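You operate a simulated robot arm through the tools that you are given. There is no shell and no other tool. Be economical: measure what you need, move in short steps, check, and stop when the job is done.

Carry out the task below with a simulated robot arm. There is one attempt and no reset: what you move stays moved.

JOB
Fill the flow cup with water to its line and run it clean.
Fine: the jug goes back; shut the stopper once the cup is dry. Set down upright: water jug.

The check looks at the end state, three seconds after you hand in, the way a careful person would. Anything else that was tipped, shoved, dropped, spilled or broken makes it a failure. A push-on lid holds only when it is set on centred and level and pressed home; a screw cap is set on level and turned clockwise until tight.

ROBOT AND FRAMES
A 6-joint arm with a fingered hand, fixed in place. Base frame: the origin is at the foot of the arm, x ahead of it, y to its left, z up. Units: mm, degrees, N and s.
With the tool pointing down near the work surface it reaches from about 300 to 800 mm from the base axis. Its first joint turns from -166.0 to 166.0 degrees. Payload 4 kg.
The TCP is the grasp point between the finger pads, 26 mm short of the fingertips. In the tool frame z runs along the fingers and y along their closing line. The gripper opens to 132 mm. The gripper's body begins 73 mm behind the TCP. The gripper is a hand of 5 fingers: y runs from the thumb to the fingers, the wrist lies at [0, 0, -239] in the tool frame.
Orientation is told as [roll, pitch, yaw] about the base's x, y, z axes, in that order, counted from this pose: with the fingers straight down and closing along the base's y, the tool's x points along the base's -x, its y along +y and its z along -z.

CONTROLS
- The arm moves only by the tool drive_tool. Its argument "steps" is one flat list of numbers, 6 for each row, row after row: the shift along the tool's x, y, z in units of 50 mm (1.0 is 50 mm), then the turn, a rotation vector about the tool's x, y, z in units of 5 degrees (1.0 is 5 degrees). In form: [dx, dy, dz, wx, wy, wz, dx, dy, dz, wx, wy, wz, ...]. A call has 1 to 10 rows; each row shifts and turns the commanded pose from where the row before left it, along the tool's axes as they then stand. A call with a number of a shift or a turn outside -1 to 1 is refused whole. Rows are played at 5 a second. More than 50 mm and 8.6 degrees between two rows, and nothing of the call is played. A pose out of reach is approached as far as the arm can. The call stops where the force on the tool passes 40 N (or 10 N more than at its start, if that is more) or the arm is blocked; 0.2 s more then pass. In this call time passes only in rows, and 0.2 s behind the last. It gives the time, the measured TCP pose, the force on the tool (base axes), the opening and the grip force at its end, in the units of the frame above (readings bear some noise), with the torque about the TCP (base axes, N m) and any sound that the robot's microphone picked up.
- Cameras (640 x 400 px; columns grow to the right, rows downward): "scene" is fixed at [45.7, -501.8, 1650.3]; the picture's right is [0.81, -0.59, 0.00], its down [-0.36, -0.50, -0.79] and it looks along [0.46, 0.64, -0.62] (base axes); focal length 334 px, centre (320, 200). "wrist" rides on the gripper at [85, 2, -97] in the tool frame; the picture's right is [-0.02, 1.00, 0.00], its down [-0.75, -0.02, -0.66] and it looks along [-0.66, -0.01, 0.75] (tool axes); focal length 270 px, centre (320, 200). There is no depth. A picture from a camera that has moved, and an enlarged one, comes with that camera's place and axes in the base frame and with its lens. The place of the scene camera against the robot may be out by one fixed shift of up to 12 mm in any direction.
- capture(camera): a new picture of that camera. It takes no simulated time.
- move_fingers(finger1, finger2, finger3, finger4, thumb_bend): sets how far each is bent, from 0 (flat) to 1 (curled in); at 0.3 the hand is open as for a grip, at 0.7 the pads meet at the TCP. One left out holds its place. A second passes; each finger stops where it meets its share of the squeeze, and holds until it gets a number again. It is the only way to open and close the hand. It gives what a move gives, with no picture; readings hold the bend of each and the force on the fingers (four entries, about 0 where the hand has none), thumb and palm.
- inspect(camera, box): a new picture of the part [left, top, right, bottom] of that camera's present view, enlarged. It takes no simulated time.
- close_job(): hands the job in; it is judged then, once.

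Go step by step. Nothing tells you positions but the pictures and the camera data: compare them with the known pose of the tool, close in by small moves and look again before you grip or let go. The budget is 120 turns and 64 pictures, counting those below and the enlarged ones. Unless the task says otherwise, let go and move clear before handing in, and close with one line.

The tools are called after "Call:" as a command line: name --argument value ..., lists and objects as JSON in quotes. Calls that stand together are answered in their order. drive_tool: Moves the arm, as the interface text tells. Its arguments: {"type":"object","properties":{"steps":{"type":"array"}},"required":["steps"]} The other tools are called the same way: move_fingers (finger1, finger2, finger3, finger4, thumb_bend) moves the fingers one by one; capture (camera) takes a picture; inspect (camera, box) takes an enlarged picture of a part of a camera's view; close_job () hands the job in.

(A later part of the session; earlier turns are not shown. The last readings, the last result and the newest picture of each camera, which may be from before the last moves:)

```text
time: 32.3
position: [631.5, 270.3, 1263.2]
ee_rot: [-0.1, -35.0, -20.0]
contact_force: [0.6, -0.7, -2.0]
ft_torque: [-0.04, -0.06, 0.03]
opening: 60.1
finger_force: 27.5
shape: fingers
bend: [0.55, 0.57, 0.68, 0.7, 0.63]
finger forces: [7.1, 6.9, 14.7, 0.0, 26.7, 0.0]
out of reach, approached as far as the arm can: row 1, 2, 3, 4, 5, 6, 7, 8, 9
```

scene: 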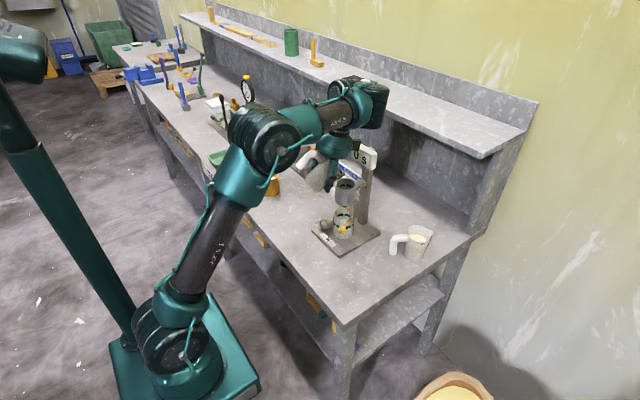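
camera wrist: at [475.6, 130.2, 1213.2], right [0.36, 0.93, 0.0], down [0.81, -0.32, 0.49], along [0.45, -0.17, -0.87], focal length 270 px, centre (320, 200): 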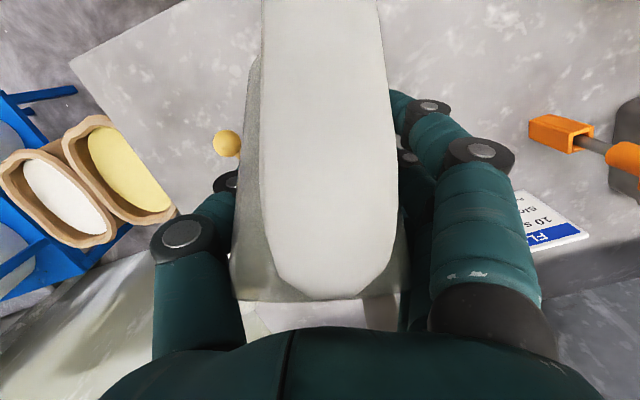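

Call:
drive_tool --steps '[0.624, -0.076, 0.27, 0, 0, 0, 0.624, -0.076, 0.27, 0, 0, 0, 0.624, -0.076, 0.27, 0, 0, 0, 0.624, -0.076, 0.27, 0, 0, 0, 0, 0, 0, 0, 0, 0]'

Call:
drive_tool --steps '[0, 0, 0, -0.574, 0, -0.819, 0, 0, 0, -0.574, 0, -0.819, 0, 0, 0, -0.574, 0, -0.819, 0, 0, 0, -0.574, 0, -0.819, 0, 0, 0, -0.574, 0, -0.819, 0, 0, 0, -0.574, 0, -0.819, 0, 0, 0, -0.574, 0, -0.819, 0, 0, 0, -0.574, 0, -0.819, 0, 0, 0, -0.574, 0, -0.819, 0, 0, 0, -0.574, 0, -0.819]'

Call:
capture --camera "scene"

```text
time: 33.5
position: [632.4, 306.8, 1236.0]
ee_rot: [0.2, -34.9, -19.9]
contact_force: [0.4, 0.0, -3.0]
ft_torque: [-0.03, -0.06, 0.0]
opening: 60.4
finger_force: 27.2
shape: fingers
bend: [0.55, 0.57, 0.68, 0.7, 0.63]
finger forces: [6.9, 6.8, 14.6, 0.0, 26.7, 0.1]
out of reach, approached as far as the arm can: row 1, 2, 3, 4
```

```text
time: 35.7
position: [659.3, 323.1, 1260.0]
ee_rot: [-0.2, -35.0, 30.2]
contact_force: [-0.2, 0.4, -1.2]
ft_torque: [0.01, -0.07, -0.02]
opening: 60.0
finger_force: 27.8
shape: fingers
bend: [0.55, 0.57, 0.68, 0.7, 0.63]
finger forces: [7.1, 6.7, 14.7, 0.1, 26.4, 0.1]
out of reach, approached as far as the arm can: row 1, 2, 3, 4, 5, 6, 7, 9
```

```text
24 pictures are left
```

scene: 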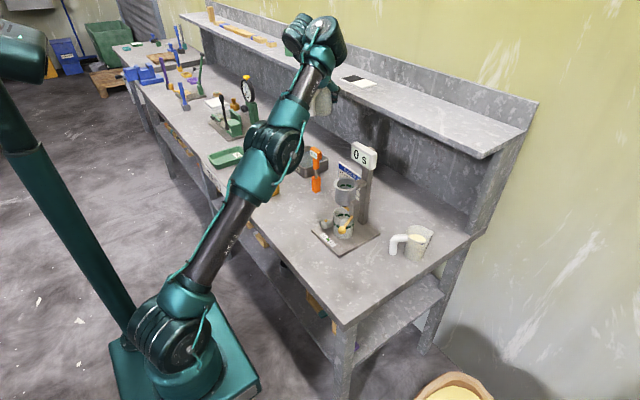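

The elbow has drifted nearly straight, so some wrist joint is probably at its limit. I probe with a small move straight down.

Call:
drive_tool --steps '[0.23, 0, 0.33, 0, 0, 0, 0, 0, 0, 0, 0, 0]'

Call:
drive_tool --steps '[0.328, 0, -0.23, 0, 0, 0, 0, 0, 0, 0, 0, 0]'

```text
time: 36.3
position: [667.9, 327.6, 1246.9]
ee_rot: [-0.1, -34.9, 30.1]
contact_force: [-0.6, -0.1, -0.9]
ft_torque: [0.04, -0.08, -0.01]
opening: 60.1
finger_force: 27.1
shape: fingers
bend: [0.55, 0.57, 0.68, 0.7, 0.63]
finger forces: [7.1, 6.8, 14.7, 0.0, 26.4, 0.0]
out of reach, approached as far as the arm can: row 1
```

```text
time: 36.9
position: [661.3, 323.2, 1255.0]
ee_rot: [-0.2, -34.8, 30.1]
contact_force: [-0.9, -0.5, -2.0]
ft_torque: [0.0, -0.02, 0.03]
opening: 60.0
finger_force: 27.2
shape: fingers
bend: [0.55, 0.57, 0.68, 0.7, 0.63]
finger forces: [7.1, 6.8, 14.6, 0.1, 26.4, 0.0]
out of reach, approached as far as the arm can: row 1
```

I believe the arm slipped through its straight-elbow pose into the elbow-down branch, where the wrist joint hits its limit. I back out along the tool axis (up and back), which should bring the elbow up again.

Call:
drive_tool --steps '[0, 0, -0.6, 0, 0, 0, 0, 0, -0.6, 0, 0, 0, 0, 0, -0.6, 0, 0, 0, 0, 0, -0.6, 0, 0, 0, 0, 0, 0, 0, 0, 0]'

```text
time: 38.1
position: [603.0, 290.1, 1353.5]
ee_rot: [-0.2, -35.0, 30.1]
contact_force: [0.1, 0.4, -1.7]
ft_torque: [0.01, -0.07, 0.01]
opening: 60.2
finger_force: 27.7
shape: fingers
bend: [0.55, 0.57, 0.68, 0.7, 0.63]
finger forces: [7.1, 6.8, 14.7, 0.0, 26.4, 0.1]
```

Call:
drive_tool --steps '[0, 0, -0.6, 0, 0, 0, 0.492, 0, -0.344, 0, 0, 0, 0.492, 0, -0.344, 0, 0, 0, 0, 0, 0, 0, 0, 0]'

Call:
capture --camera "scene"

```text
time: 39.1
position: [535.8, 251.0, 1379.3]
ee_rot: [-0.1, -34.9, 30.0]
contact_force: [-0.4, -0.4, -1.9]
ft_torque: [0.01, -0.06, 0.0]
opening: 59.9
finger_force: 27.7
shape: fingers
bend: [0.55, 0.57, 0.68, 0.7, 0.63]
finger forces: [7.0, 6.8, 14.7, 0.1, 26.5, 0.1]
```

```text
23 pictures are left
```

scene: 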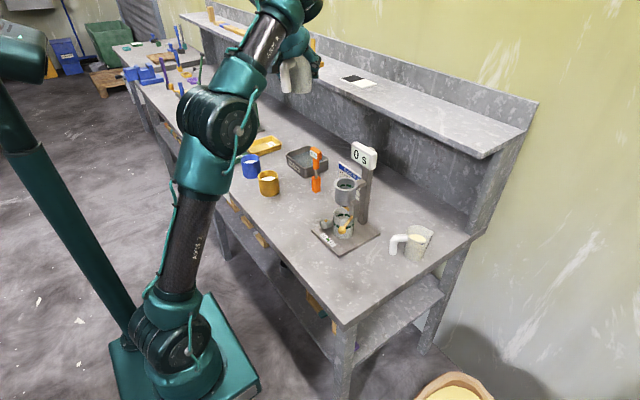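

Call:
drive_tool --steps '[0.42, 0.056, 0.84, 0, 0, 0, 0.42, 0.056, 0.84, 0, 0, 0, 0.42, 0.056, 0.84, 0, 0, 0, 0.42, 0.056, 0.84, 0, 0, 0, 0.42, 0.056, 0.84, 0, 0, 0, 0, 0, 0, 0, 0, 0]'

Call:
capture --camera "scene"

```text
time: 40.5
position: [650.6, 319.6, 1271.3]
ee_rot: [-0.3, -34.9, 30.1]
contact_force: [1.6, -0.3, -1.5]
ft_torque: [0.04, -0.06, 0.05]
opening: 60.1
finger_force: 27.6
shape: fingers
bend: [0.55, 0.57, 0.68, 0.7, 0.63]
finger forces: [7.1, 6.8, 14.7, 0.0, 26.4, 0.1]
out of reach, approached as far as the arm can: row 1, 2, 3, 4, 5
```

```text
22 pictures are left
```

scene: 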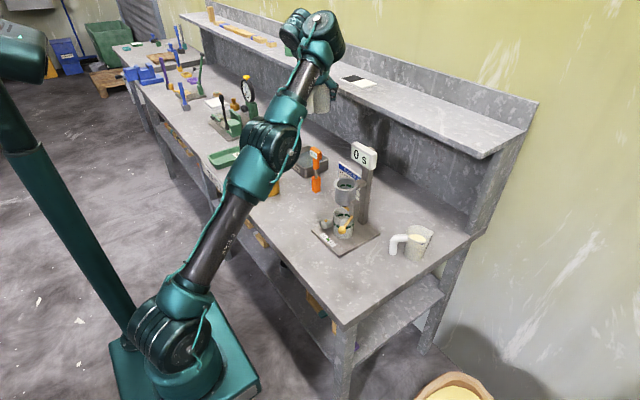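

The elbow flipped down again on that descent. I go back up along the axis, then retract well toward the base so the elbow bends clearly upward before descending.

Call:
drive_tool --steps '[0, 0, -0.7, 0, 0, 0, 0, 0, -0.7, 0, 0, 0, 0, 0, -0.7, 0, 0, 0, 0, 0, -0.7, 0, 0, 0, 0.655, 0, -0.46, 0, 0, 0, 0.655, 0, -0.46, 0, 0, 0, 0.655, 0, -0.46, 0, 0, 0, 0.655, 0, -0.46, 0, 0, 0, 0.655, 0, -0.46, 0, 0, 0, 0, 0, 0, 0, 0, 0]'

Call:
drive_tool --steps '[0.23, 0, 0.33, 0, 0, 0, 0, 0, 0, 0, 0, 0]'

```text
time: 42.7
position: [419.4, 179.8, 1420.2]
ee_rot: [-0.2, -34.8, 30.1]
contact_force: [-1.2, -0.1, -1.3]
ft_torque: [0.03, -0.05, 0.01]
opening: 60.0
finger_force: 28.0
shape: fingers
bend: [0.55, 0.57, 0.68, 0.7, 0.63]
finger forces: [7.1, 6.9, 14.8, 0.0, 26.3, 0.0]
out of reach, approached as far as the arm can: row 6, 7, 8, 9
```

```text
time: 43.3
position: [420.0, 190.9, 1421.6]
ee_rot: [1.1, -35.3, 30.0]
contact_force: [0.2, 0.2, -2.3]
ft_torque: [0.04, -0.05, -0.03]
opening: 60.0
finger_force: 27.4
shape: fingers
bend: [0.55, 0.57, 0.68, 0.7, 0.63]
finger forces: [6.9, 6.8, 14.9, 0.0, 26.4, 0.1]
out of reach, approached as far as the arm can: row 1
```

Call:
drive_tool --steps '[0, 0, 0, -0.2, -0.7, 0, 0, 0, 0, 0, -0.7, 0, 0, 0, 0, 0, 0, 0]'

Call:
drive_tool --steps '[0.27, 0, 0.29, 0, 0, 0, 0, 0, 0, 0, 0, 0]'

Call:
capture --camera "scene"

```text
time: 44.1
position: [418.4, 200.1, 1419.3]
ee_rot: [2.5, -39.6, 29.7]
contact_force: [0.2, 0.3, -0.9]
ft_torque: [0.0, -0.05, -0.04]
opening: 59.9
finger_force: 27.4
shape: fingers
bend: [0.55, 0.57, 0.68, 0.7, 0.63]
finger forces: [7.0, 6.8, 14.8, 0.1, 26.0, 0.0]
out of reach, approached as far as the arm can: row 1, 2
```

```text
time: 44.7
position: [417.7, 200.0, 1400.9]
ee_rot: [2.6, -39.6, 29.7]
contact_force: [0.5, 0.7, -2.3]
ft_torque: [0.01, -0.04, -0.01]
opening: 60.0
finger_force: 27.1
shape: fingers
bend: [0.55, 0.57, 0.68, 0.7, 0.63]
finger forces: [6.9, 6.7, 14.7, 0.0, 26.0, 0.1]
```

```text
21 pictures are left
```

scene: 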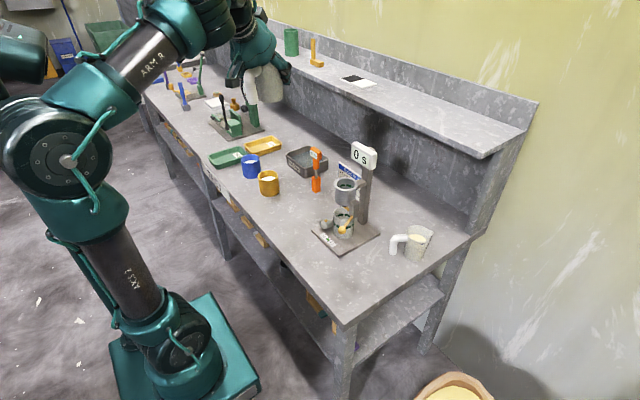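

Now the elbow is clearly up and moving down works. I continue straight down.

Call:
drive_tool --steps '[0.573, 0, 0.693, 0, 0, 0, 0.573, 0, 0.693, 0, 0, 0, 0.573, 0, 0.693, 0, 0, 0, 0.573, 0, 0.693, 0, 0, 0, 0.573, 0, 0.693, 0, 0, 0, 0, 0, 0, 0, 0, 0]'

Call:
drive_tool --steps '[0, 0, 0, -0.52, 0.45, 0, 0, 0, 0, 0, 0.45, 0, 0, 0, 0, 0, 0, 0]'

```text
time: 46.1
position: [413.7, 207.3, 1174.3]
ee_rot: [2.6, -39.5, 29.7]
contact_force: [-0.3, 0.8, -2.1]
ft_torque: [0.03, -0.1, 0.0]
opening: 60.1
finger_force: 27.1
shape: fingers
bend: [0.55, 0.57, 0.68, 0.7, 0.63]
finger forces: [6.9, 6.7, 14.8, 0.0, 26.0, 0.1]
```

```text
time: 46.9
position: [414.4, 207.7, 1174.6]
ee_rot: [4.7, -35.2, 30.1]
contact_force: [0.1, -0.8, -2.7]
ft_torque: [0.03, -0.08, -0.01]
opening: 60.1
finger_force: 27.2
shape: fingers
bend: [0.55, 0.57, 0.68, 0.7, 0.63]
finger forces: [6.9, 6.7, 14.8, 0.1, 26.0, 0.1]
```

Call:
drive_tool --steps '[0, 0, 0, 0.58, 0, 0, 0, 0, 0, 0.58, 0, 0, 0, 0, 0, 0, 0, 0]'

```text
time: 47.7
position: [414.6, 206.0, 1176.1]
ee_rot: [-0.9, -35.1, 30.0]
contact_force: [-0.5, 0.3, -1.8]
ft_torque: [0.07, -0.08, 0.0]
opening: 59.8
finger_force: 27.6
shape: fingers
bend: [0.55, 0.57, 0.68, 0.7, 0.63]
finger forces: [6.9, 6.7, 14.9, 0.1, 25.9, 0.0]
```

Call:
drive_tool --steps '[-0.107, -0.026, 0.791, -0.18, 0, 0, -0.107, -0.026, 0.791, 0, 0, 0, -0.107, -0.026, 0.791, 0, 0, 0, -0.107, -0.026, 0.791, 0, 0, 0, -0.107, -0.026, 0.791, 0, 0, 0, -0.107, -0.026, 0.791, 0, 0, 0, 0, 0, 0, 0, 0, 0]'

Call:
inspect --camera "scene" --box '[270, 145, 370, 245]'

```text
time: 49.3
position: [558.0, 281.0, 999.5]
ee_rot: [0.0, -35.2, 30.1]
contact_force: [-0.8, -0.6, -2.8]
ft_torque: [0.03, -0.06, 0.03]
opening: 60.0
finger_force: 27.0
shape: fingers
bend: [0.55, 0.57, 0.68, 0.7, 0.63]
finger forces: [6.8, 6.7, 14.7, 0.0, 26.0, 0.0]
```

```text
4.00 times, centred on (320, 195) of scene
camera zoom: at [45.7, -501.8, 1650.3], right [0.81, -0.59, 0.0], down [-0.36, -0.5, -0.79], along [0.46, 0.64, -0.62], focal length 1336 px, centre (320, 220)
```

zoom: 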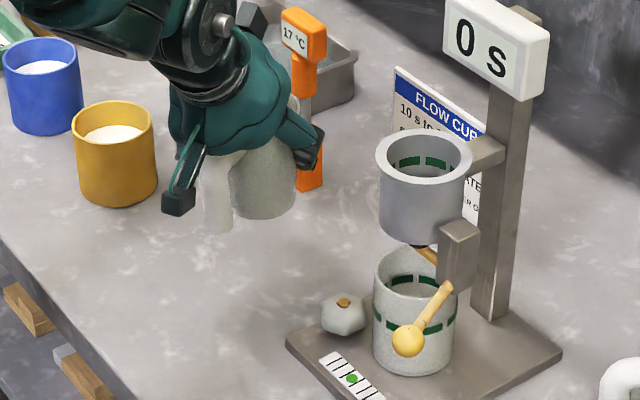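

The jug is over its home spot. I lower it down in small steps until it touches.

Call:
drive_tool --steps '[0.287, 0, 0.41, 0, 0, 0, 0.287, 0, 0.41, 0, 0, 0, 0.287, 0, 0.41, 0, 0, 0, 0.034, 0, 0.049, 0, 0, 0, 0.034, 0, 0.049, 0, 0, 0, 0, 0, 0, 0, 0, 0]'

```text
time: 50.7
position: [558.0, 281.8, 918.3]
ee_rot: [-0.1, -35.0, 30.1]
contact_force: [0.0, 0.3, -2.2]
ft_torque: [0.06, -0.07, -0.01]
opening: 59.6
finger_force: 27.7
shape: fingers
bend: [0.55, 0.57, 0.68, 0.7, 0.63]
finger forces: [7.0, 6.8, 14.8, 0.1, 25.9, 0.1]
```

Call:
drive_tool --steps '[0.011, 0, 0.016, 0, 0, 0, 0, 0, 0, 0, 0, 0]'

Call:
drive_tool --steps '[0.011, 0, 0.016, 0, 0, 0, 0, 0, 0, 0, 0, 0]'

Call:
drive_tool --steps '[0.011, 0, 0.016, 0, 0, 0, 0, 0, 0, 0, 0, 0]'

```text
time: 51.3
position: [558.0, 281.1, 918.1]
ee_rot: [0.0, -35.0, 30.1]
contact_force: [0.4, 1.4, -1.7]
ft_torque: [0.02, -0.08, -0.04]
opening: 60.1
finger_force: 27.3
shape: fingers
bend: [0.55, 0.57, 0.68, 0.7, 0.63]
finger forces: [6.8, 6.8, 14.8, 0.0, 26.0, 0.0]
```

```text
time: 51.9
position: [559.4, 280.8, 917.2]
ee_rot: [0.0, -35.1, 30.1]
contact_force: [0.2, 0.2, -1.3]
ft_torque: [0.06, -0.07, -0.03]
opening: 59.8
finger_force: 27.8
shape: fingers
bend: [0.55, 0.57, 0.68, 0.7, 0.63]
finger forces: [6.9, 6.7, 14.9, 0.0, 25.9, 0.0]
```

```text
time: 52.5
position: [559.0, 281.5, 916.0]
ee_rot: [0.1, -35.1, 30.0]
contact_force: [-1.3, -1.0, 3.0]
ft_torque: [0.1, -0.02, 0.01]
opening: 59.7
finger_force: 27.5
shape: fingers
bend: [0.55, 0.57, 0.68, 0.7, 0.63]
finger forces: [7.3, 6.6, 14.8, 0.0, 26.1, 0.1]
```

It is down. I release gently and back off to see how it stands.

Call:
move_fingers --finger1 0.45 --finger2 0.45 --finger3 0.45 --finger4 0.45 --thumb_bend 0.45

Call:
move_fingers --finger1 0.3 --finger2 0.3 --finger3 0.3 --finger4 0.3 --thumb_bend 0.3

Call:
drive_tool --steps '[0, 0, -0.5, 0, 0, 0, 0, 0, -0.5, 0, 0, 0, 0, 0, -0.5, 0, 0, 0, 0, 0, -0.5, 0, 0, 0, 0, 0, 0, 0, 0, 0]'

Call:
capture --camera "wrist"

Call:
inspect --camera "scene" --box '[280, 150, 375, 235]'

```text
time: 53.5
position: [558.8, 282.5, 915.2]
ee_rot: [-0.1, -35.1, 30.2]
contact_force: [-0.7, -0.8, 0.4]
ft_torque: [-0.03, -0.03, 0.01]
opening: 90.1
finger_force: 0.1
shape: fingers
bend: [0.45, 0.45, 0.45, 0.45, 0.45]
finger forces: [0.1, 0.1, 0.0, 0.0, 0.0, 0.0]
```

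```text
time: 54.5
position: [558.5, 280.6, 916.5]
ee_rot: [0.0, -35.1, 30.2]
contact_force: [-0.6, 0.0, -0.1]
ft_torque: [0.01, 0.0, -0.01]
opening: 138.2
finger_force: 0.0
shape: fingers
bend: [0.3, 0.3, 0.3, 0.3, 0.3]
finger forces: [0.0, 0.0, 0.1, 0.1, 0.0, 0.0]
```

```text
time: 55.7
position: [507.8, 251.9, 998.3]
ee_rot: [0.0, -35.1, 30.1]
contact_force: [0.3, 0.2, -0.6]
ft_torque: [0.0, -0.02, 0.0]
opening: 138.5
finger_force: 0.1
shape: fingers
bend: [0.3, 0.3, 0.3, 0.3, 0.3]
finger forces: [0.0, 0.0, 0.0, 0.1, 0.1, 0.0]
```

```text
19 pictures are left
camera wrist: at [399.8, 191.0, 1028.1], right [-0.49, 0.87, 0.01], down [0.21, 0.11, 0.97], along [0.85, 0.48, -0.24], focal length 270 px, centre (320, 200)
```

wrist: 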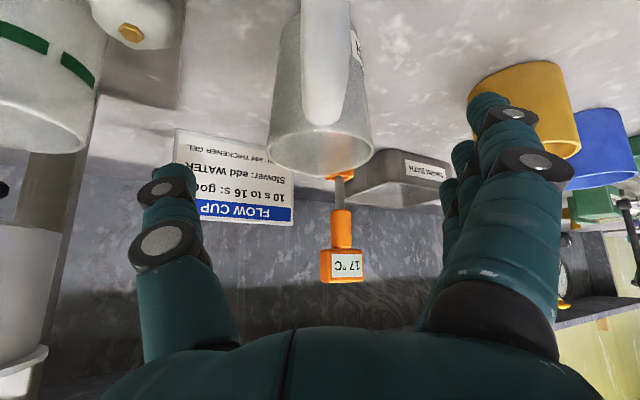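

```text
4.71 times, centred on (328, 192) of scene
camera zoom: at [45.7, -501.8, 1650.3], right [0.81, -0.59, 0.0], down [-0.36, -0.5, -0.79], along [0.46, 0.64, -0.62], focal length 1571 px, centre (285, 235)
```

zoom: 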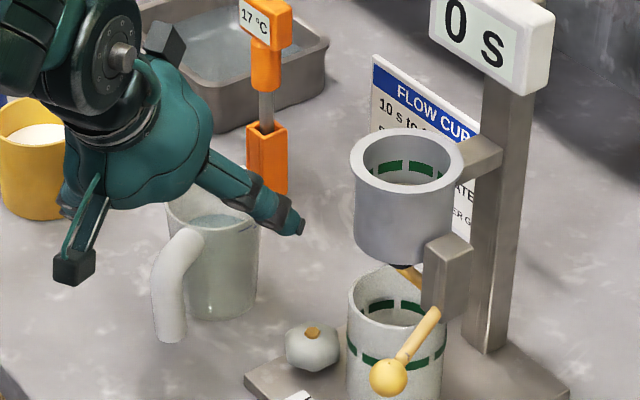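

The jug stands upright at home. I regrip with a flatter hand (38° below horizontal), higher on the jug, which allows more pouring tilt.

Call:
drive_tool --steps '[0, 0, 0, 0, -0.845, 0, 0, 0, 0, 0, -0.845, 0, 0, 0, 0, 0, -0.845, 0, 0, 0, 0, 0, -0.845, 0, 0.526, 0, 0.148, 0, 0, 0, 0, 0, 0, 0, 0, 0]'

Call:
capture --camera "wrist"

```text
time: 57.1
position: [498.8, 247.0, 972.6]
ee_rot: [0.0, -51.9, 30.1]
contact_force: [-0.5, 0.3, 0.2]
ft_torque: [0.03, -0.04, 0.0]
opening: 138.4
finger_force: 0.0
shape: fingers
bend: [0.3, 0.3, 0.3, 0.3, 0.3]
finger forces: [0.0, 0.0, 0.0, 0.1, 0.0, 0.1]
```

```text
17 pictures are left
camera wrist: at [387.6, 184.0, 965.3], right [-0.49, 0.87, 0.02], down [-0.04, -0.04, 1.0], along [0.87, 0.49, 0.05], focal length 270 px, centre (320, 200)
```

wrist: 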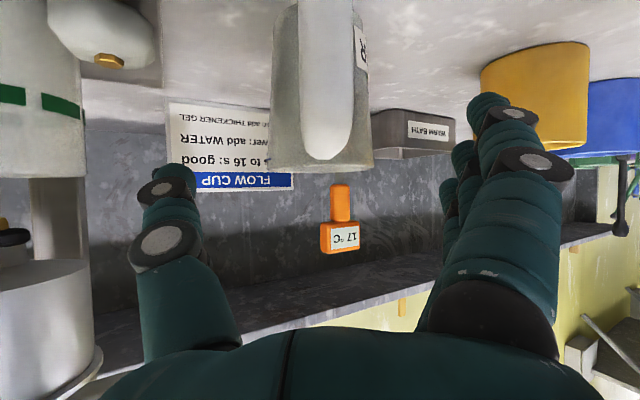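

Call:
drive_tool --steps '[0, 0, 0.4, 0, 0, 0, 0, 0, 0.4, 0, 0, 0, 0.02, 0, 0.4, 0, 0, 0, 0, 0, 0.2, 0, 0, 0, 0, 0, 0, 0, 0, 0]'

Call:
capture --camera "wrist"

```text
time: 58.3
position: [546.2, 274.0, 929.1]
ee_rot: [0.0, -52.0, 30.1]
contact_force: [0.2, 1.2, 0.1]
ft_torque: [0.03, -0.01, -0.01]
opening: 138.1
finger_force: 0.1
shape: fingers
bend: [0.3, 0.3, 0.3, 0.3, 0.3]
finger forces: [0.0, 0.0, 0.0, 0.0, 0.0, 0.1]
```

```text
16 pictures are left
camera wrist: at [435.3, 211.6, 921.5], right [-0.49, 0.87, 0.02], down [-0.04, -0.04, 1.0], along [0.87, 0.49, 0.05], focal length 270 px, centre (320, 200)
```

wrist: 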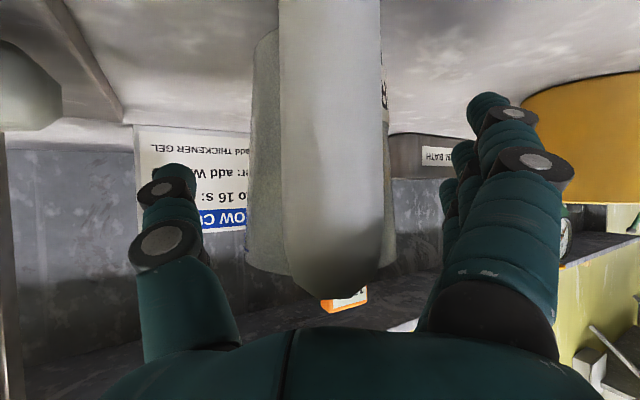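

No contact yet. I close three fingers and the thumb, keeping the fourth finger open.

Call:
move_fingers --finger1 0.47 --finger2 0.47 --finger3 0.47 --thumb_bend 0.47

Call:
move_fingers --finger1 0.7 --finger2 0.7 --finger3 0.7 --thumb_bend 0.7

Call:
drive_tool --steps '[-0.12, 0, -0.092, 0, 0, 0, -0.24, 0, -0.185, 0, 0, 0, -0.24, 0, -0.185, 0, 0, 0, 0, 0, 0, 0, 0, 0]'

Call:
inspect --camera "scene" --box '[270, 145, 370, 245]'

```text
time: 59.3
position: [547.9, 274.9, 928.9]
ee_rot: [0.0, -51.9, 30.1]
contact_force: [-0.8, -0.4, 0.3]
ft_torque: [-0.03, 0.03, 0.0]
opening: 85.6
finger_force: 0.2
shape: fingers
bend: [0.47, 0.47, 0.47, 0.3, 0.47]
finger forces: [0.1, 0.0, 0.0, 0.1, 0.1, 0.1]
```

```text
time: 60.3
position: [547.5, 274.0, 929.4]
ee_rot: [0.0, -52.0, 30.0]
contact_force: [-0.1, -1.0, 0.1]
ft_torque: [-0.01, -0.01, 0.03]
opening: 62.3
finger_force: 27.2
shape: fingers
bend: [0.53, 0.53, 0.62, 0.3, 0.64]
finger forces: [7.8, 8.4, 11.4, 0.1, 25.9, 0.0]
```

```text
time: 61.3
position: [545.7, 275.4, 965.4]
ee_rot: [0.0, -51.8, 30.1]
contact_force: [0.0, 0.5, -1.2]
ft_torque: [0.03, -0.06, -0.02]
opening: 62.1
finger_force: 26.3
shape: fingers
bend: [0.53, 0.52, 0.62, 0.3, 0.64]
finger forces: [7.2, 8.7, 11.5, 0.0, 25.3, 0.1]
```

```text
4.00 times, centred on (320, 195) of scene
camera zoom: at [45.7, -501.8, 1650.3], right [0.81, -0.59, 0.0], down [-0.36, -0.5, -0.79], along [0.46, 0.64, -0.62], focal length 1336 px, centre (320, 220)
```

zoom: 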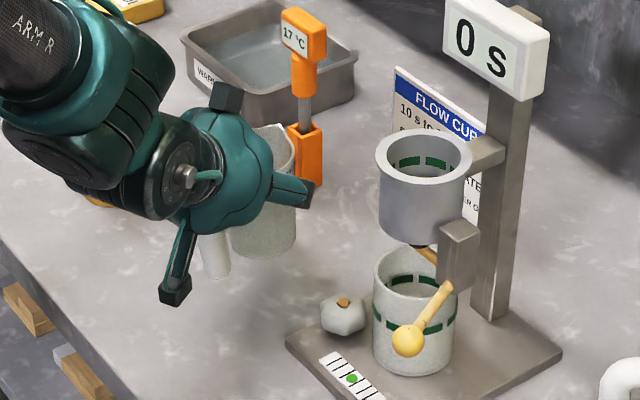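

The jug is lifted cleanly. I raise it, then yaw to -40°.

Call:
drive_tool --steps '[-0.63, 0, -0.493, 0, 0, 0, -0.63, 0, -0.493, 0, 0, 0, -0.63, 0, -0.493, 0, 0, 0, -0.63, 0, -0.493, 0, 0, 0, 0, 0, 0, 0.788, 0, 0.616, 0, 0, 0, 0.788, 0, 0.616, 0, 0, 0, 0.788, 0, 0.616, 0, 0, 0, 0.788, 0, 0.616, 0, 0, 0, 0.788, 0, 0.616, 0, 0, 0, 0.788, 0, 0.616]'

Call:
drive_tool --steps '[0, 0, 0, 0.788, 0, 0.616, 0, 0, 0, 0.788, 0, 0.616, 0, 0, 0, 0.788, 0, 0.616, 0, 0, 0, 0.788, 0, 0.616, 0, 0, 0, 0.788, 0, 0.616, 0, 0, 0, 0.788, 0, 0.616, 0, 0, 0, 0.788, 0, 0.616, 0, 0, 0, 0.788, 0, 0.616, 0, 0, 0, 0, 0, 0]'

```text
time: 63.5
position: [546.9, 274.5, 1126.4]
ee_rot: [0.0, -51.9, 0.0]
contact_force: [0.6, -0.1, -1.4]
ft_torque: [0.01, -0.04, 0.0]
opening: 62.2
finger_force: 25.8
shape: fingers
bend: [0.53, 0.52, 0.62, 0.3, 0.64]
finger forces: [7.1, 8.7, 11.4, 0.0, 25.0, 0.0]
```

```text
time: 65.5
position: [547.6, 275.9, 1126.7]
ee_rot: [0.0, -51.9, -40.0]
contact_force: [0.5, 0.7, -2.5]
ft_torque: [-0.05, -0.07, -0.02]
opening: 61.6
finger_force: 25.8
shape: fingers
bend: [0.53, 0.52, 0.62, 0.3, 0.64]
finger forces: [6.8, 8.6, 11.2, 0.0, 24.6, 0.0]
```

Call:
drive_tool --steps '[-0.3, -0.4, 0.12, 0, 0, 0, -0.3, -0.4, 0.12, 0, 0, 0, 0, 0, 0, 0, 1, 0, 0, 0, 0, 0, 1, 0, 0, 0, 0, 0, 1, 0, 0, 0, 0, 0, 1, 0, 0, 0, 0, 0, 1, 0, 0, 0, 0, 0, 1, 0, 0, 0, 0, 0, 1, 0, 0, 0, 0, 0, 0.8, 0]'

```text
time: 67.7
position: [542.7, 226.1, 1141.7]
ee_rot: [0.0, -12.9, -39.9]
contact_force: [-0.1, 0.2, -1.4]
ft_torque: [-0.04, -0.04, 0.05]
opening: 61.8
finger_force: 25.6
shape: fingers
bend: [0.53, 0.52, 0.62, 0.3, 0.64]
finger forces: [6.7, 8.8, 11.5, 0.1, 24.7, 0.1]
```

Call:
drive_tool --steps '[-0.305, -0.41, 0.136, 0, 0, 0, -0.305, -0.41, 0.136, 0, 0, 0, -0.305, -0.41, 0.136, 0, 0, 0, 0, 0, 0, 0, 0, 0]'

Call:
inspect --camera "scene" --box '[315, 135, 385, 205]'

```text
time: 68.7
position: [541.7, 148.0, 1132.9]
ee_rot: [0.0, -12.8, -39.9]
contact_force: [-1.2, -0.4, -1.1]
ft_torque: [-0.03, -0.01, 0.01]
opening: 61.7
finger_force: 25.7
shape: fingers
bend: [0.53, 0.52, 0.62, 0.3, 0.64]
finger forces: [6.5, 8.8, 11.4, 0.0, 24.6, 0.0]
```

```text
5.71 times, centred on (350, 170) of scene
camera zoom: at [45.7, -501.8, 1650.3], right [0.81, -0.59, 0.0], down [-0.36, -0.5, -0.79], along [0.46, 0.64, -0.62], focal length 1908 px, centre (149, 371)
```

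zoom: 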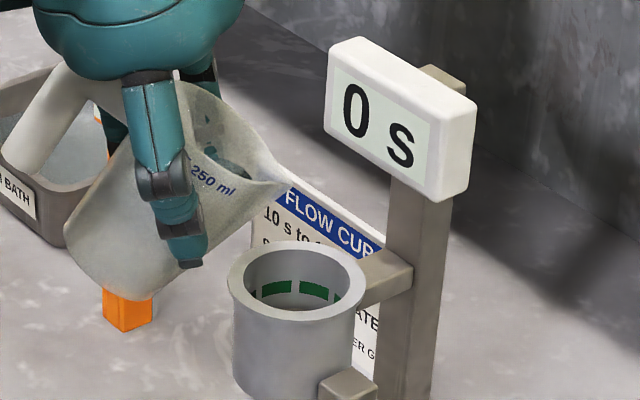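

The spout is well placed over the cup. I lower slightly and tilt on.

Call:
drive_tool --steps '[0, 0, 0.06, 0, 0.5, 0, 0, 0, 0.06, 0, 0.5, 0, 0, 0, 0.06, 0, 0.5, 0, 0, 0, 0.06, 0, 0.4, 0, 0, 0, 0, 0, 0.4, 0, 0, 0, 0, 0, 0, 0]'

Call:
inspect --camera "scene" --box '[330, 155, 370, 195]'

```text
time: 70.1
position: [543.1, 146.8, 1122.0]
ee_rot: [0.0, -1.4, -39.9]
contact_force: [-0.3, 0.0, -2.0]
ft_torque: [-0.05, -0.04, -0.01]
opening: 61.9
finger_force: 25.5
shape: fingers
bend: [0.53, 0.52, 0.62, 0.3, 0.64]
finger forces: [6.6, 8.8, 11.5, 0.0, 24.5, 0.0]
```

```text
10.00 times, centred on (350, 175) of scene
camera zoom: at [45.7, -501.8, 1650.3], right [0.81, -0.59, 0.0], down [-0.36, -0.5, -0.79], along [0.46, 0.64, -0.62], focal length 3339 px, centre (20, 450)
```

zoom: 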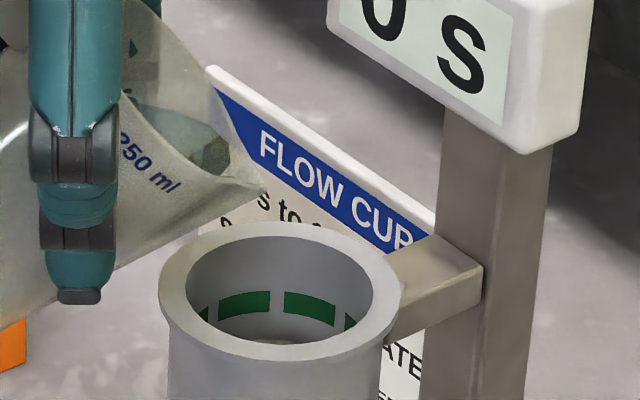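

Call:
drive_tool --steps '[0, 0, 0, 0, 0.3, 0, 0, 0, 0, 0, 0.3, 0, 0, 0, 0, 0, 0.2, 0, 0, 0, 0, 0, 0, 0, 0, 0, 0, 0, 0, 0, 0, 0, 0, 0, 0, 0, 0, 0, 0, 0, 0, 0]'

Call:
inspect --camera "scene" --box '[330, 155, 370, 195]'

```text
time: 71.7
position: [543.0, 146.6, 1121.3]
ee_rot: [0.0, 2.5, -39.9]
contact_force: [0.3, -0.1, -2.2]
ft_torque: [-0.03, -0.07, 0.0]
opening: 61.4
finger_force: 25.5
shape: fingers
bend: [0.53, 0.52, 0.62, 0.3, 0.64]
finger forces: [6.6, 8.7, 11.4, 0.0, 24.5, 0.0]
```

```text
10.00 times, centred on (350, 175) of scene
camera zoom: at [45.7, -501.8, 1650.3], right [0.81, -0.59, 0.0], down [-0.36, -0.5, -0.79], along [0.46, 0.64, -0.62], focal length 3339 px, centre (20, 450)
```

zoom: 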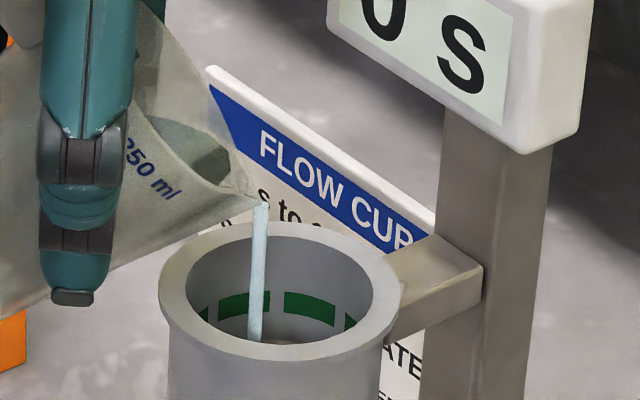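

Call:
drive_tool --steps '[0, 0, 0, 0, 0.25, 0, 0, 0, 0, 0, 0.25, 0, 0, 0, 0, 0, 0, 0, 0, 0, 0, 0, 0, 0, 0, 0, 0, 0, 0, 0, 0, 0, 0, 0, 0, 0, 0, 0, 0, 0, 0, 0]'

Call:
inspect --camera "scene" --box '[335, 165, 369, 195]'

```text
time: 73.3
position: [543.0, 146.3, 1120.9]
ee_rot: [0.0, 5.0, -39.9]
contact_force: [-0.1, 0.4, -1.2]
ft_torque: [-0.03, -0.03, 0.01]
opening: 62.0
finger_force: 25.6
shape: fingers
bend: [0.53, 0.52, 0.62, 0.3, 0.64]
finger forces: [6.6, 8.8, 11.3, 0.0, 24.5, 0.1]
```

```text
13.33 times, centred on (352, 180) of scene
camera zoom: at [45.7, -501.8, 1650.3], right [0.81, -0.59, 0.0], down [-0.36, -0.5, -0.79], along [0.46, 0.64, -0.62], focal length 4452 px, centre (-107, 467)
```

zoom: 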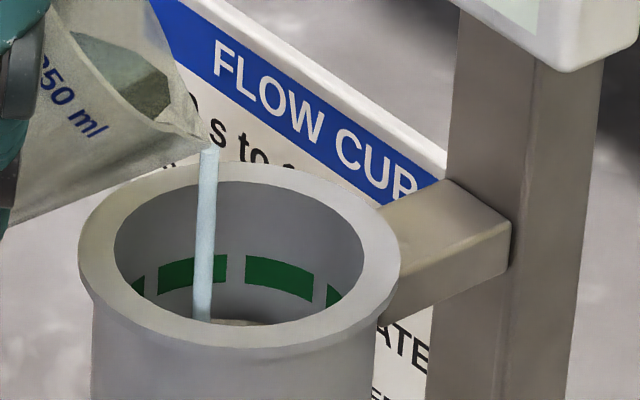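

Call:
drive_tool --steps '[0, 0, 0, 0, 0.25, 0, 0, 0, 0, 0, 0.25, 0, 0, 0, 0, 0, 0, 0, 0, 0, 0, 0, 0, 0, 0, 0, 0, 0, 0, 0, 0, 0, 0, 0, 0, 0, 0, 0, 0, 0, 0, 0, 0, 0, 0, 0, 0, 0]'

Call:
inspect --camera "scene" --box '[335, 165, 369, 195]'

```text
time: 75.1
position: [542.4, 145.4, 1121.6]
ee_rot: [0.0, 7.5, -39.9]
contact_force: [-0.1, 0.1, -0.9]
ft_torque: [-0.01, -0.06, 0.01]
opening: 61.9
finger_force: 25.5
shape: fingers
bend: [0.53, 0.52, 0.62, 0.3, 0.64]
finger forces: [6.7, 8.8, 11.3, 0.0, 24.5, 0.1]
```

```text
13.33 times, centred on (352, 180) of scene
camera zoom: at [45.7, -501.8, 1650.3], right [0.81, -0.59, 0.0], down [-0.36, -0.5, -0.79], along [0.46, 0.64, -0.62], focal length 4452 px, centre (-107, 467)
```

zoom: 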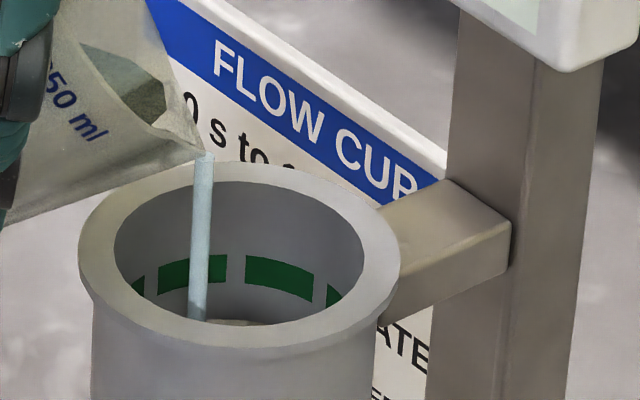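

Call:
drive_tool --steps '[0, 0, 0, 0, 0.25, 0, 0, 0, 0, 0, 0.25, 0, 0, 0, 0, 0, 0, 0, 0, 0, 0, 0, 0, 0, 0, 0, 0, 0, 0, 0, 0, 0, 0, 0, 0, 0, 0, 0, 0, 0, 0, 0]'

Call:
inspect --camera "scene" --box '[325, 165, 375, 230]'

```text
time: 76.7
position: [542.6, 144.2, 1118.9]
ee_rot: [0.1, 9.7, -39.7]
contact_force: [-0.8, -0.4, -0.5]
ft_torque: [-0.07, -0.04, -0.01]
opening: 61.9
finger_force: 25.8
shape: fingers
bend: [0.53, 0.52, 0.62, 0.3, 0.64]
finger forces: [6.7, 8.8, 11.3, 0.0, 24.5, 0.0]
```

```text
6.15 times, centred on (350, 198) of scene
camera zoom: at [45.7, -501.8, 1650.3], right [0.81, -0.59, 0.0], down [-0.36, -0.5, -0.79], along [0.46, 0.64, -0.62], focal length 2055 px, centre (135, 215)
```

zoom: 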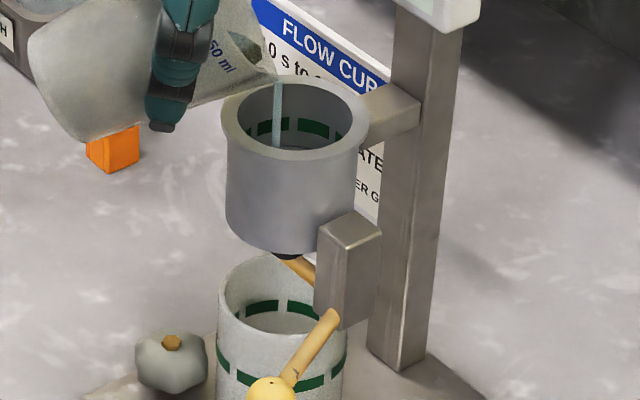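

Call:
drive_tool --steps '[0, 0, 0, 0, 0.2, 0, 0, 0, 0, 0, 0, 0, 0, 0, 0, 0, 0, 0, 0, 0, 0, 0, 0, 0, 0, 0, 0, 0, 0, 0, 0, 0, 0, 0, 0, 0, 0, 0, 0, 0, 0, 0, 0, 0, 0, 0, 0, 0]'

Call:
inspect --camera "scene" --box '[335, 165, 369, 195]'

```text
time: 78.5
position: [542.4, 143.3, 1119.5]
ee_rot: [0.1, 9.7, -39.9]
contact_force: [-2.1, 0.5, -2.0]
ft_torque: [-0.02, -0.01, -0.01]
opening: 61.7
finger_force: 25.1
shape: fingers
bend: [0.53, 0.52, 0.62, 0.3, 0.64]
finger forces: [6.7, 8.8, 11.3, 0.1, 24.4, 0.0]
```

```text
13.33 times, centred on (352, 180) of scene
camera zoom: at [45.7, -501.8, 1650.3], right [0.81, -0.59, 0.0], down [-0.36, -0.5, -0.79], along [0.46, 0.64, -0.62], focal length 4452 px, centre (-107, 467)
```

zoom: 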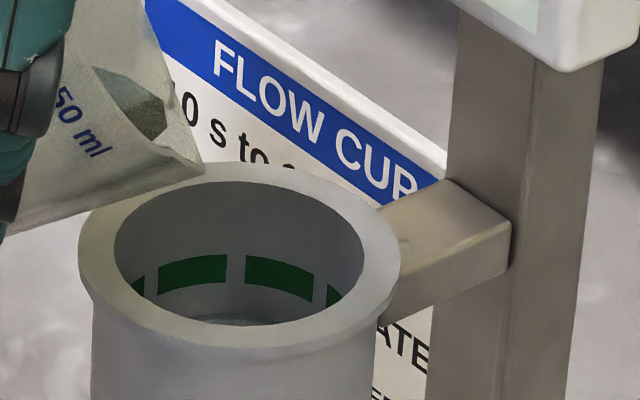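

Water is now visible about 10 mm below the line, but the tilt is at its limit again. I swing yaw around the spout by -15°, which relieves that limit, and keep pouring.

Call:
drive_tool --steps '[0, 0.067, 0, -0.168, 0, 0.986, 0, 0.067, 0, -0.168, 0, 0.986, 0, 0.067, 0, -0.168, 0, 0.986, 0, 0, 0, 0, 0, 0, 0, 0, 0, 0, 0, 0, 0, 0, 0, 0, 0, 0]'

```text
time: 79.9
position: [545.7, 142.1, 1116.5]
ee_rot: [-0.4, 11.0, -55.1]
contact_force: [0.1, -0.2, -1.1]
ft_torque: [0.0, 0.0, -0.01]
opening: 61.6
finger_force: 25.2
shape: fingers
bend: [0.53, 0.52, 0.62, 0.3, 0.64]
finger forces: [6.7, 8.7, 11.2, 0.0, 24.3, 0.1]
out of reach, approached as far as the arm can: row 1
```

Call:
drive_tool --steps '[-0.036, 0.12, 0, 0, 0.2, 0, 0, 0, 0, 0, 0.2, 0, 0, 0, 0, 0, 0, 0, 0, 0, 0, 0, 0, 0, 0, 0, 0, 0, 0, 0]'

Call:
inspect --camera "scene" --box '[335, 165, 369, 195]'

```text
time: 81.1
position: [550.4, 144.9, 1113.4]
ee_rot: [-0.1, 12.8, -55.0]
contact_force: [0.2, 0.0, -1.6]
ft_torque: [-0.03, -0.01, 0.04]
opening: 61.5
finger_force: 25.3
shape: fingers
bend: [0.53, 0.52, 0.62, 0.3, 0.64]
finger forces: [6.8, 8.8, 11.3, 0.0, 24.4, 0.1]
out of reach, approached as far as the arm can: row 2
```

```text
13.33 times, centred on (352, 180) of scene
camera zoom: at [45.7, -501.8, 1650.3], right [0.81, -0.59, 0.0], down [-0.36, -0.5, -0.79], along [0.46, 0.64, -0.62], focal length 4452 px, centre (-107, 467)
```

zoom: 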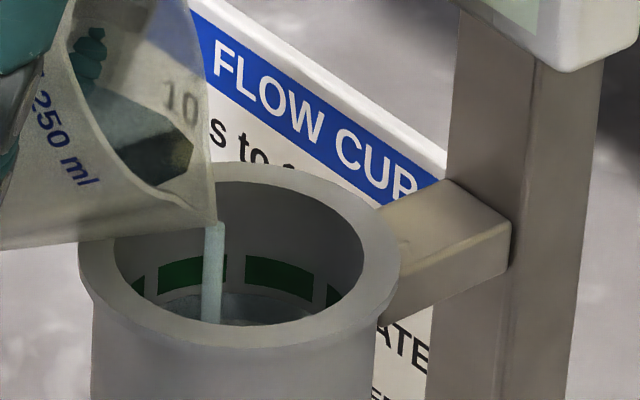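

Call:
drive_tool --steps '[0, 0, 0, 0, 0, 0, 0, 0, 0, 0, 0, 0, 0, 0, 0, 0, 0, 0, 0, 0, 0, 0, 0, 0, 0, 0, 0, 0, 0, 0, 0, 0, 0, 0, 0, 0]'

Call:
inspect --camera "scene" --box '[335, 165, 369, 195]'

```text
time: 82.5
position: [550.0, 143.5, 1112.0]
ee_rot: [-0.1, 12.8, -54.9]
contact_force: [0.0, 0.0, -1.6]
ft_torque: [-0.03, -0.02, 0.0]
opening: 61.8
finger_force: 25.3
shape: fingers
bend: [0.53, 0.52, 0.62, 0.3, 0.64]
finger forces: [6.7, 8.8, 11.4, 0.0, 24.4, 0.0]
```

```text
13.33 times, centred on (352, 180) of scene
camera zoom: at [45.7, -501.8, 1650.3], right [0.81, -0.59, 0.0], down [-0.36, -0.5, -0.79], along [0.46, 0.64, -0.62], focal length 4452 px, centre (-107, 467)
```

zoom: 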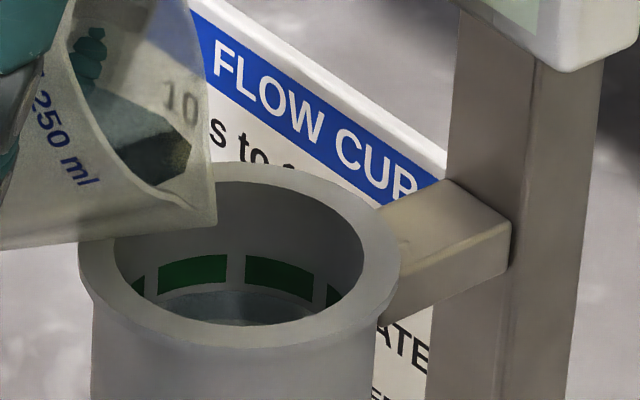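

The level has reached the lower edge of the line band. I give one more small tilt.

Call:
drive_tool --steps '[0, 0, 0, 0, 0.2, 0, 0, 0, 0, 0, 0.15, 0, 0, 0, 0, 0, 0, 0, 0, 0, 0, 0, 0, 0, 0, 0, 0, 0, 0, 0, 0, 0, 0, 0, 0, 0, 0, 0, 0, 0, 0, 0, 0, 0, 0, 0, 0, 0]'

Call:
inspect --camera "scene" --box '[335, 165, 369, 195]'

```text
time: 84.3
position: [546.4, 144.3, 1108.6]
ee_rot: [-0.2, 14.6, -55.0]
contact_force: [-0.3, 0.3, -1.6]
ft_torque: [-0.04, -0.01, -0.02]
opening: 62.0
finger_force: 25.6
shape: fingers
bend: [0.53, 0.52, 0.62, 0.3, 0.64]
finger forces: [6.8, 8.7, 11.3, 0.0, 24.3, 0.0]
out of reach, approached as far as the arm can: row 1
```

```text
13.33 times, centred on (352, 180) of scene
camera zoom: at [45.7, -501.8, 1650.3], right [0.81, -0.59, 0.0], down [-0.36, -0.5, -0.79], along [0.46, 0.64, -0.62], focal length 4452 px, centre (-107, 467)
```

zoom: 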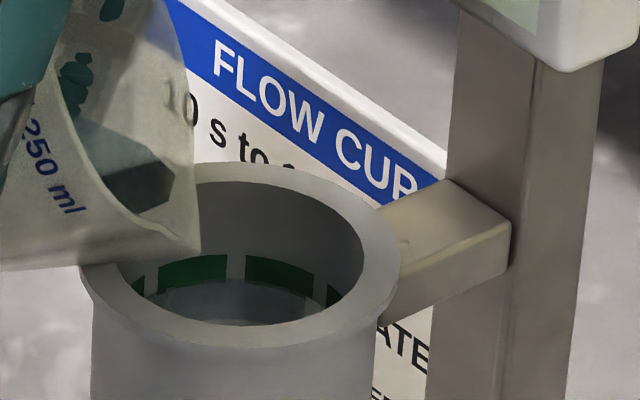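

Call:
drive_tool --steps '[0.008, 0.06, -0.1, 0, 0, 0, 0, 0, 0, 0, 0.15, 0, 0, 0, 0, 0, 0.1, 0, 0, 0, 0, 0, 0, 0, 0, 0, 0, 0, 0, 0, 0, 0, 0, 0, 0, 0, 0, 0, 0, 0, 0, 0]'

```text
time: 85.9
position: [545.0, 143.8, 1105.5]
ee_rot: [-0.1, 15.8, -55.1]
contact_force: [-0.6, -0.2, -1.1]
ft_torque: [0.0, -0.02, 0.01]
opening: 61.9
finger_force: 25.4
shape: fingers
bend: [0.53, 0.52, 0.62, 0.3, 0.64]
finger forces: [6.8, 8.7, 11.3, 0.1, 24.4, 0.0]
out of reach, approached as far as the arm can: row 1, 3
```

I've topped it up by a touch. Now I tilt the jug back to stop the flow.

Call:
drive_tool --steps '[0, 0, 0, 0, -0.6, 0, 0, 0, 0, 0, -0.7, 0, 0, 0, 0, 0, -0.7, 0, 0, 0, 0, 0, 0, 0]'

```text
time: 86.9
position: [543.4, 143.3, 1104.7]
ee_rot: [-0.4, 6.0, -55.0]
contact_force: [1.0, 0.5, -1.0]
ft_torque: [-0.07, -0.06, 0.01]
opening: 61.4
finger_force: 25.7
shape: fingers
bend: [0.53, 0.52, 0.62, 0.3, 0.64]
finger forces: [6.7, 8.7, 11.3, 0.0, 24.3, 0.1]
```

Call:
drive_tool --steps '[0.02, 0, -0.2, 0, 0, 0, 0.1, 0, -0.2, 0, -0.4, 0, 0.1, 0, -0.2, 0, -0.6, 0, 0, 0, 0, 0, 0, 0]'

```text
time: 87.9
position: [538.5, 151.3, 1136.6]
ee_rot: [-0.4, 1.0, -54.8]
contact_force: [0.1, 0.6, -1.1]
ft_torque: [-0.01, -0.04, 0.0]
opening: 61.7
finger_force: 25.3
shape: fingers
bend: [0.53, 0.52, 0.62, 0.3, 0.64]
finger forces: [6.6, 8.8, 11.3, 0.1, 24.3, 0.0]
```

Call:
drive_tool --steps '[0.4, 0, -0.08, 0, -0.8, 0, 0.4, 0, -0.12, 0, -0.9, 0, 0.4, 0, -0.15, 0, -1, 0, 0.4, 0, -0.2, 0, -1, 0, 0, 0, 0, 0, -1, 0, 0, 0, 0, 0, -1, 0, 0, 0, 0, 0, -1, 0, 0, 0, 0, 0, -1, 0, 0, 0, 0, 0, -1, 0, 0, 0, 0, 0, -1, 0]'

```text
time: 90.1
position: [492.3, 206.9, 1138.9]
ee_rot: [-0.3, -47.6, -54.5]
contact_force: [0.0, 0.2, -0.3]
ft_torque: [-0.02, 0.03, 0.0]
opening: 61.4
finger_force: 24.6
shape: fingers
bend: [0.53, 0.52, 0.63, 0.3, 0.64]
finger forces: [6.4, 8.4, 11.1, 0.0, 23.4, 0.1]
out of reach, approached as far as the arm can: row 9, 10
```

Call:
drive_tool --steps '[0, 0, 0, -0.738, 0, -0.674, 0, 0, 0, -0.738, 0, -0.674, 0, 0, 0, -0.738, 0, -0.674, 0, 0, 0, -0.738, 0, -0.674, 0, 0, 0, -0.738, 0, -0.674, 0, 0, 0, -0.738, 0, -0.674, 0, 0, 0, -0.738, 0, -0.674, 0, 0, 0, -0.738, 0, -0.674, 0, 0, 0, 0, 0, 0]'

```text
time: 92.1
position: [491.6, 206.5, 1138.2]
ee_rot: [-0.3, -47.3, -14.6]
contact_force: [0.2, 0.0, -1.5]
ft_torque: [-0.02, -0.07, -0.02]
opening: 61.6
finger_force: 25.2
shape: fingers
bend: [0.53, 0.52, 0.63, 0.3, 0.64]
finger forces: [6.5, 8.4, 11.2, 0.0, 23.4, 0.1]
```

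Call:
drive_tool --steps '[0, 0, 0, -0.738, 0, -0.674, 0, 0, 0, -0.738, 0, -0.674, 0, 0, 0, -0.738, 0, -0.674, 0, 0, 0, -0.738, 0, -0.674, 0, 0, 0, -0.738, 0, -0.674, 0, 0, 0, -0.738, 0, -0.674, 0, 0, 0, -0.738, 0, -0.674, 0, 0, 0, -0.738, 0, -0.674, 0, 0, 0, -0.738, 0, -0.674, 0, 0, 0, 0, -0.92, 0]'

Call:
drive_tool --steps '[0, 0, 0, -0.06, 0, 0, 0, 0, 0, 0, 0, 0]'

```text
time: 94.3
position: [492.6, 205.6, 1138.7]
ee_rot: [0.2, -51.8, 30.0]
contact_force: [0.4, 0.6, -1.1]
ft_torque: [0.04, 0.0, -0.03]
opening: 61.1
finger_force: 24.3
shape: fingers
bend: [0.53, 0.52, 0.63, 0.3, 0.64]
finger forces: [6.5, 8.3, 11.1, 0.1, 23.4, 0.1]
```

```text
time: 94.9
position: [490.9, 206.2, 1139.5]
ee_rot: [0.3, -51.8, 30.0]
contact_force: [-0.2, 0.1, -1.2]
ft_torque: [0.02, -0.03, 0.03]
opening: 61.4
finger_force: 24.4
shape: fingers
bend: [0.53, 0.52, 0.63, 0.3, 0.64]
finger forces: [6.5, 8.4, 11.2, 0.0, 23.4, 0.0]
```

Call:
drive_tool --steps '[0.409, 0.125, 0.738, 0.06, 0, 0, 0.409, 0.125, 0.738, 0, 0, 0, 0.409, 0.125, 0.738, 0, 0, 0, 0.409, 0.125, 0.738, 0, 0, 0, 0.409, 0.125, 0.738, 0, 0, 0, 0, 0, 0, 0, 0, 0]'

Call:
drive_tool --steps '[0.095, 0, 0.074, 0, 0, 0, 0.063, 0, 0.05, 0, 0, 0, 0, 0, 0, 0, 0, 0]'

```text
time: 96.3
position: [547.9, 274.9, 943.9]
ee_rot: [0.1, -51.8, 30.0]
contact_force: [-0.3, 0.0, -0.2]
ft_torque: [0.02, -0.06, -0.04]
opening: 61.4
finger_force: 24.8
shape: fingers
bend: [0.53, 0.52, 0.63, 0.3, 0.64]
finger forces: [6.5, 8.4, 11.1, 0.0, 23.3, 0.0]
```

```text
time: 97.1
position: [547.4, 275.6, 934.8]
ee_rot: [0.1, -51.8, 30.0]
contact_force: [0.0, 0.4, -0.3]
ft_torque: [0.01, -0.02, -0.02]
opening: 61.6
finger_force: 25.2
shape: fingers
bend: [0.53, 0.52, 0.63, 0.3, 0.64]
finger forces: [6.5, 8.5, 11.1, 0.0, 23.3, 0.0]
```

Call:
drive_tool --steps '[0.047, 0, 0.037, 0, 0, 0, 0, 0, 0, 0, 0, 0]'

Call:
drive_tool --steps '[0.024, 0, 0.018, 0, 0, 0, 0, 0, 0, 0, 0, 0]'

Call:
drive_tool --steps '[0.016, 0, 0.012, 0, 0, 0, 0, 0, 0, 0, 0, 0]'

```text
time: 97.7
position: [546.8, 274.7, 931.2]
ee_rot: [0.1, -51.8, 30.0]
contact_force: [0.2, 0.1, -2.2]
ft_torque: [0.01, -0.02, 0.03]
opening: 61.4
finger_force: 24.5
shape: fingers
bend: [0.53, 0.52, 0.63, 0.3, 0.64]
finger forces: [6.4, 8.5, 11.2, 0.1, 23.3, 0.1]
```

```text
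time: 98.3
position: [547.2, 273.6, 929.5]
ee_rot: [0.1, -51.8, 30.0]
contact_force: [-0.2, 0.2, -1.6]
ft_torque: [0.0, -0.03, 0.03]
opening: 61.1
finger_force: 24.5
shape: fingers
bend: [0.53, 0.52, 0.63, 0.3, 0.64]
finger forces: [6.5, 8.5, 11.1, 0.0, 23.4, 0.1]
```

```text
time: 98.9
position: [547.8, 274.5, 929.7]
ee_rot: [0.1, -51.9, 30.0]
contact_force: [0.8, -0.2, 3.3]
ft_torque: [0.13, 0.08, -0.02]
opening: 61.2
finger_force: 24.6
shape: fingers
bend: [0.53, 0.52, 0.63, 0.3, 0.64]
finger forces: [6.9, 8.3, 10.7, 0.0, 23.7, 0.0]
```

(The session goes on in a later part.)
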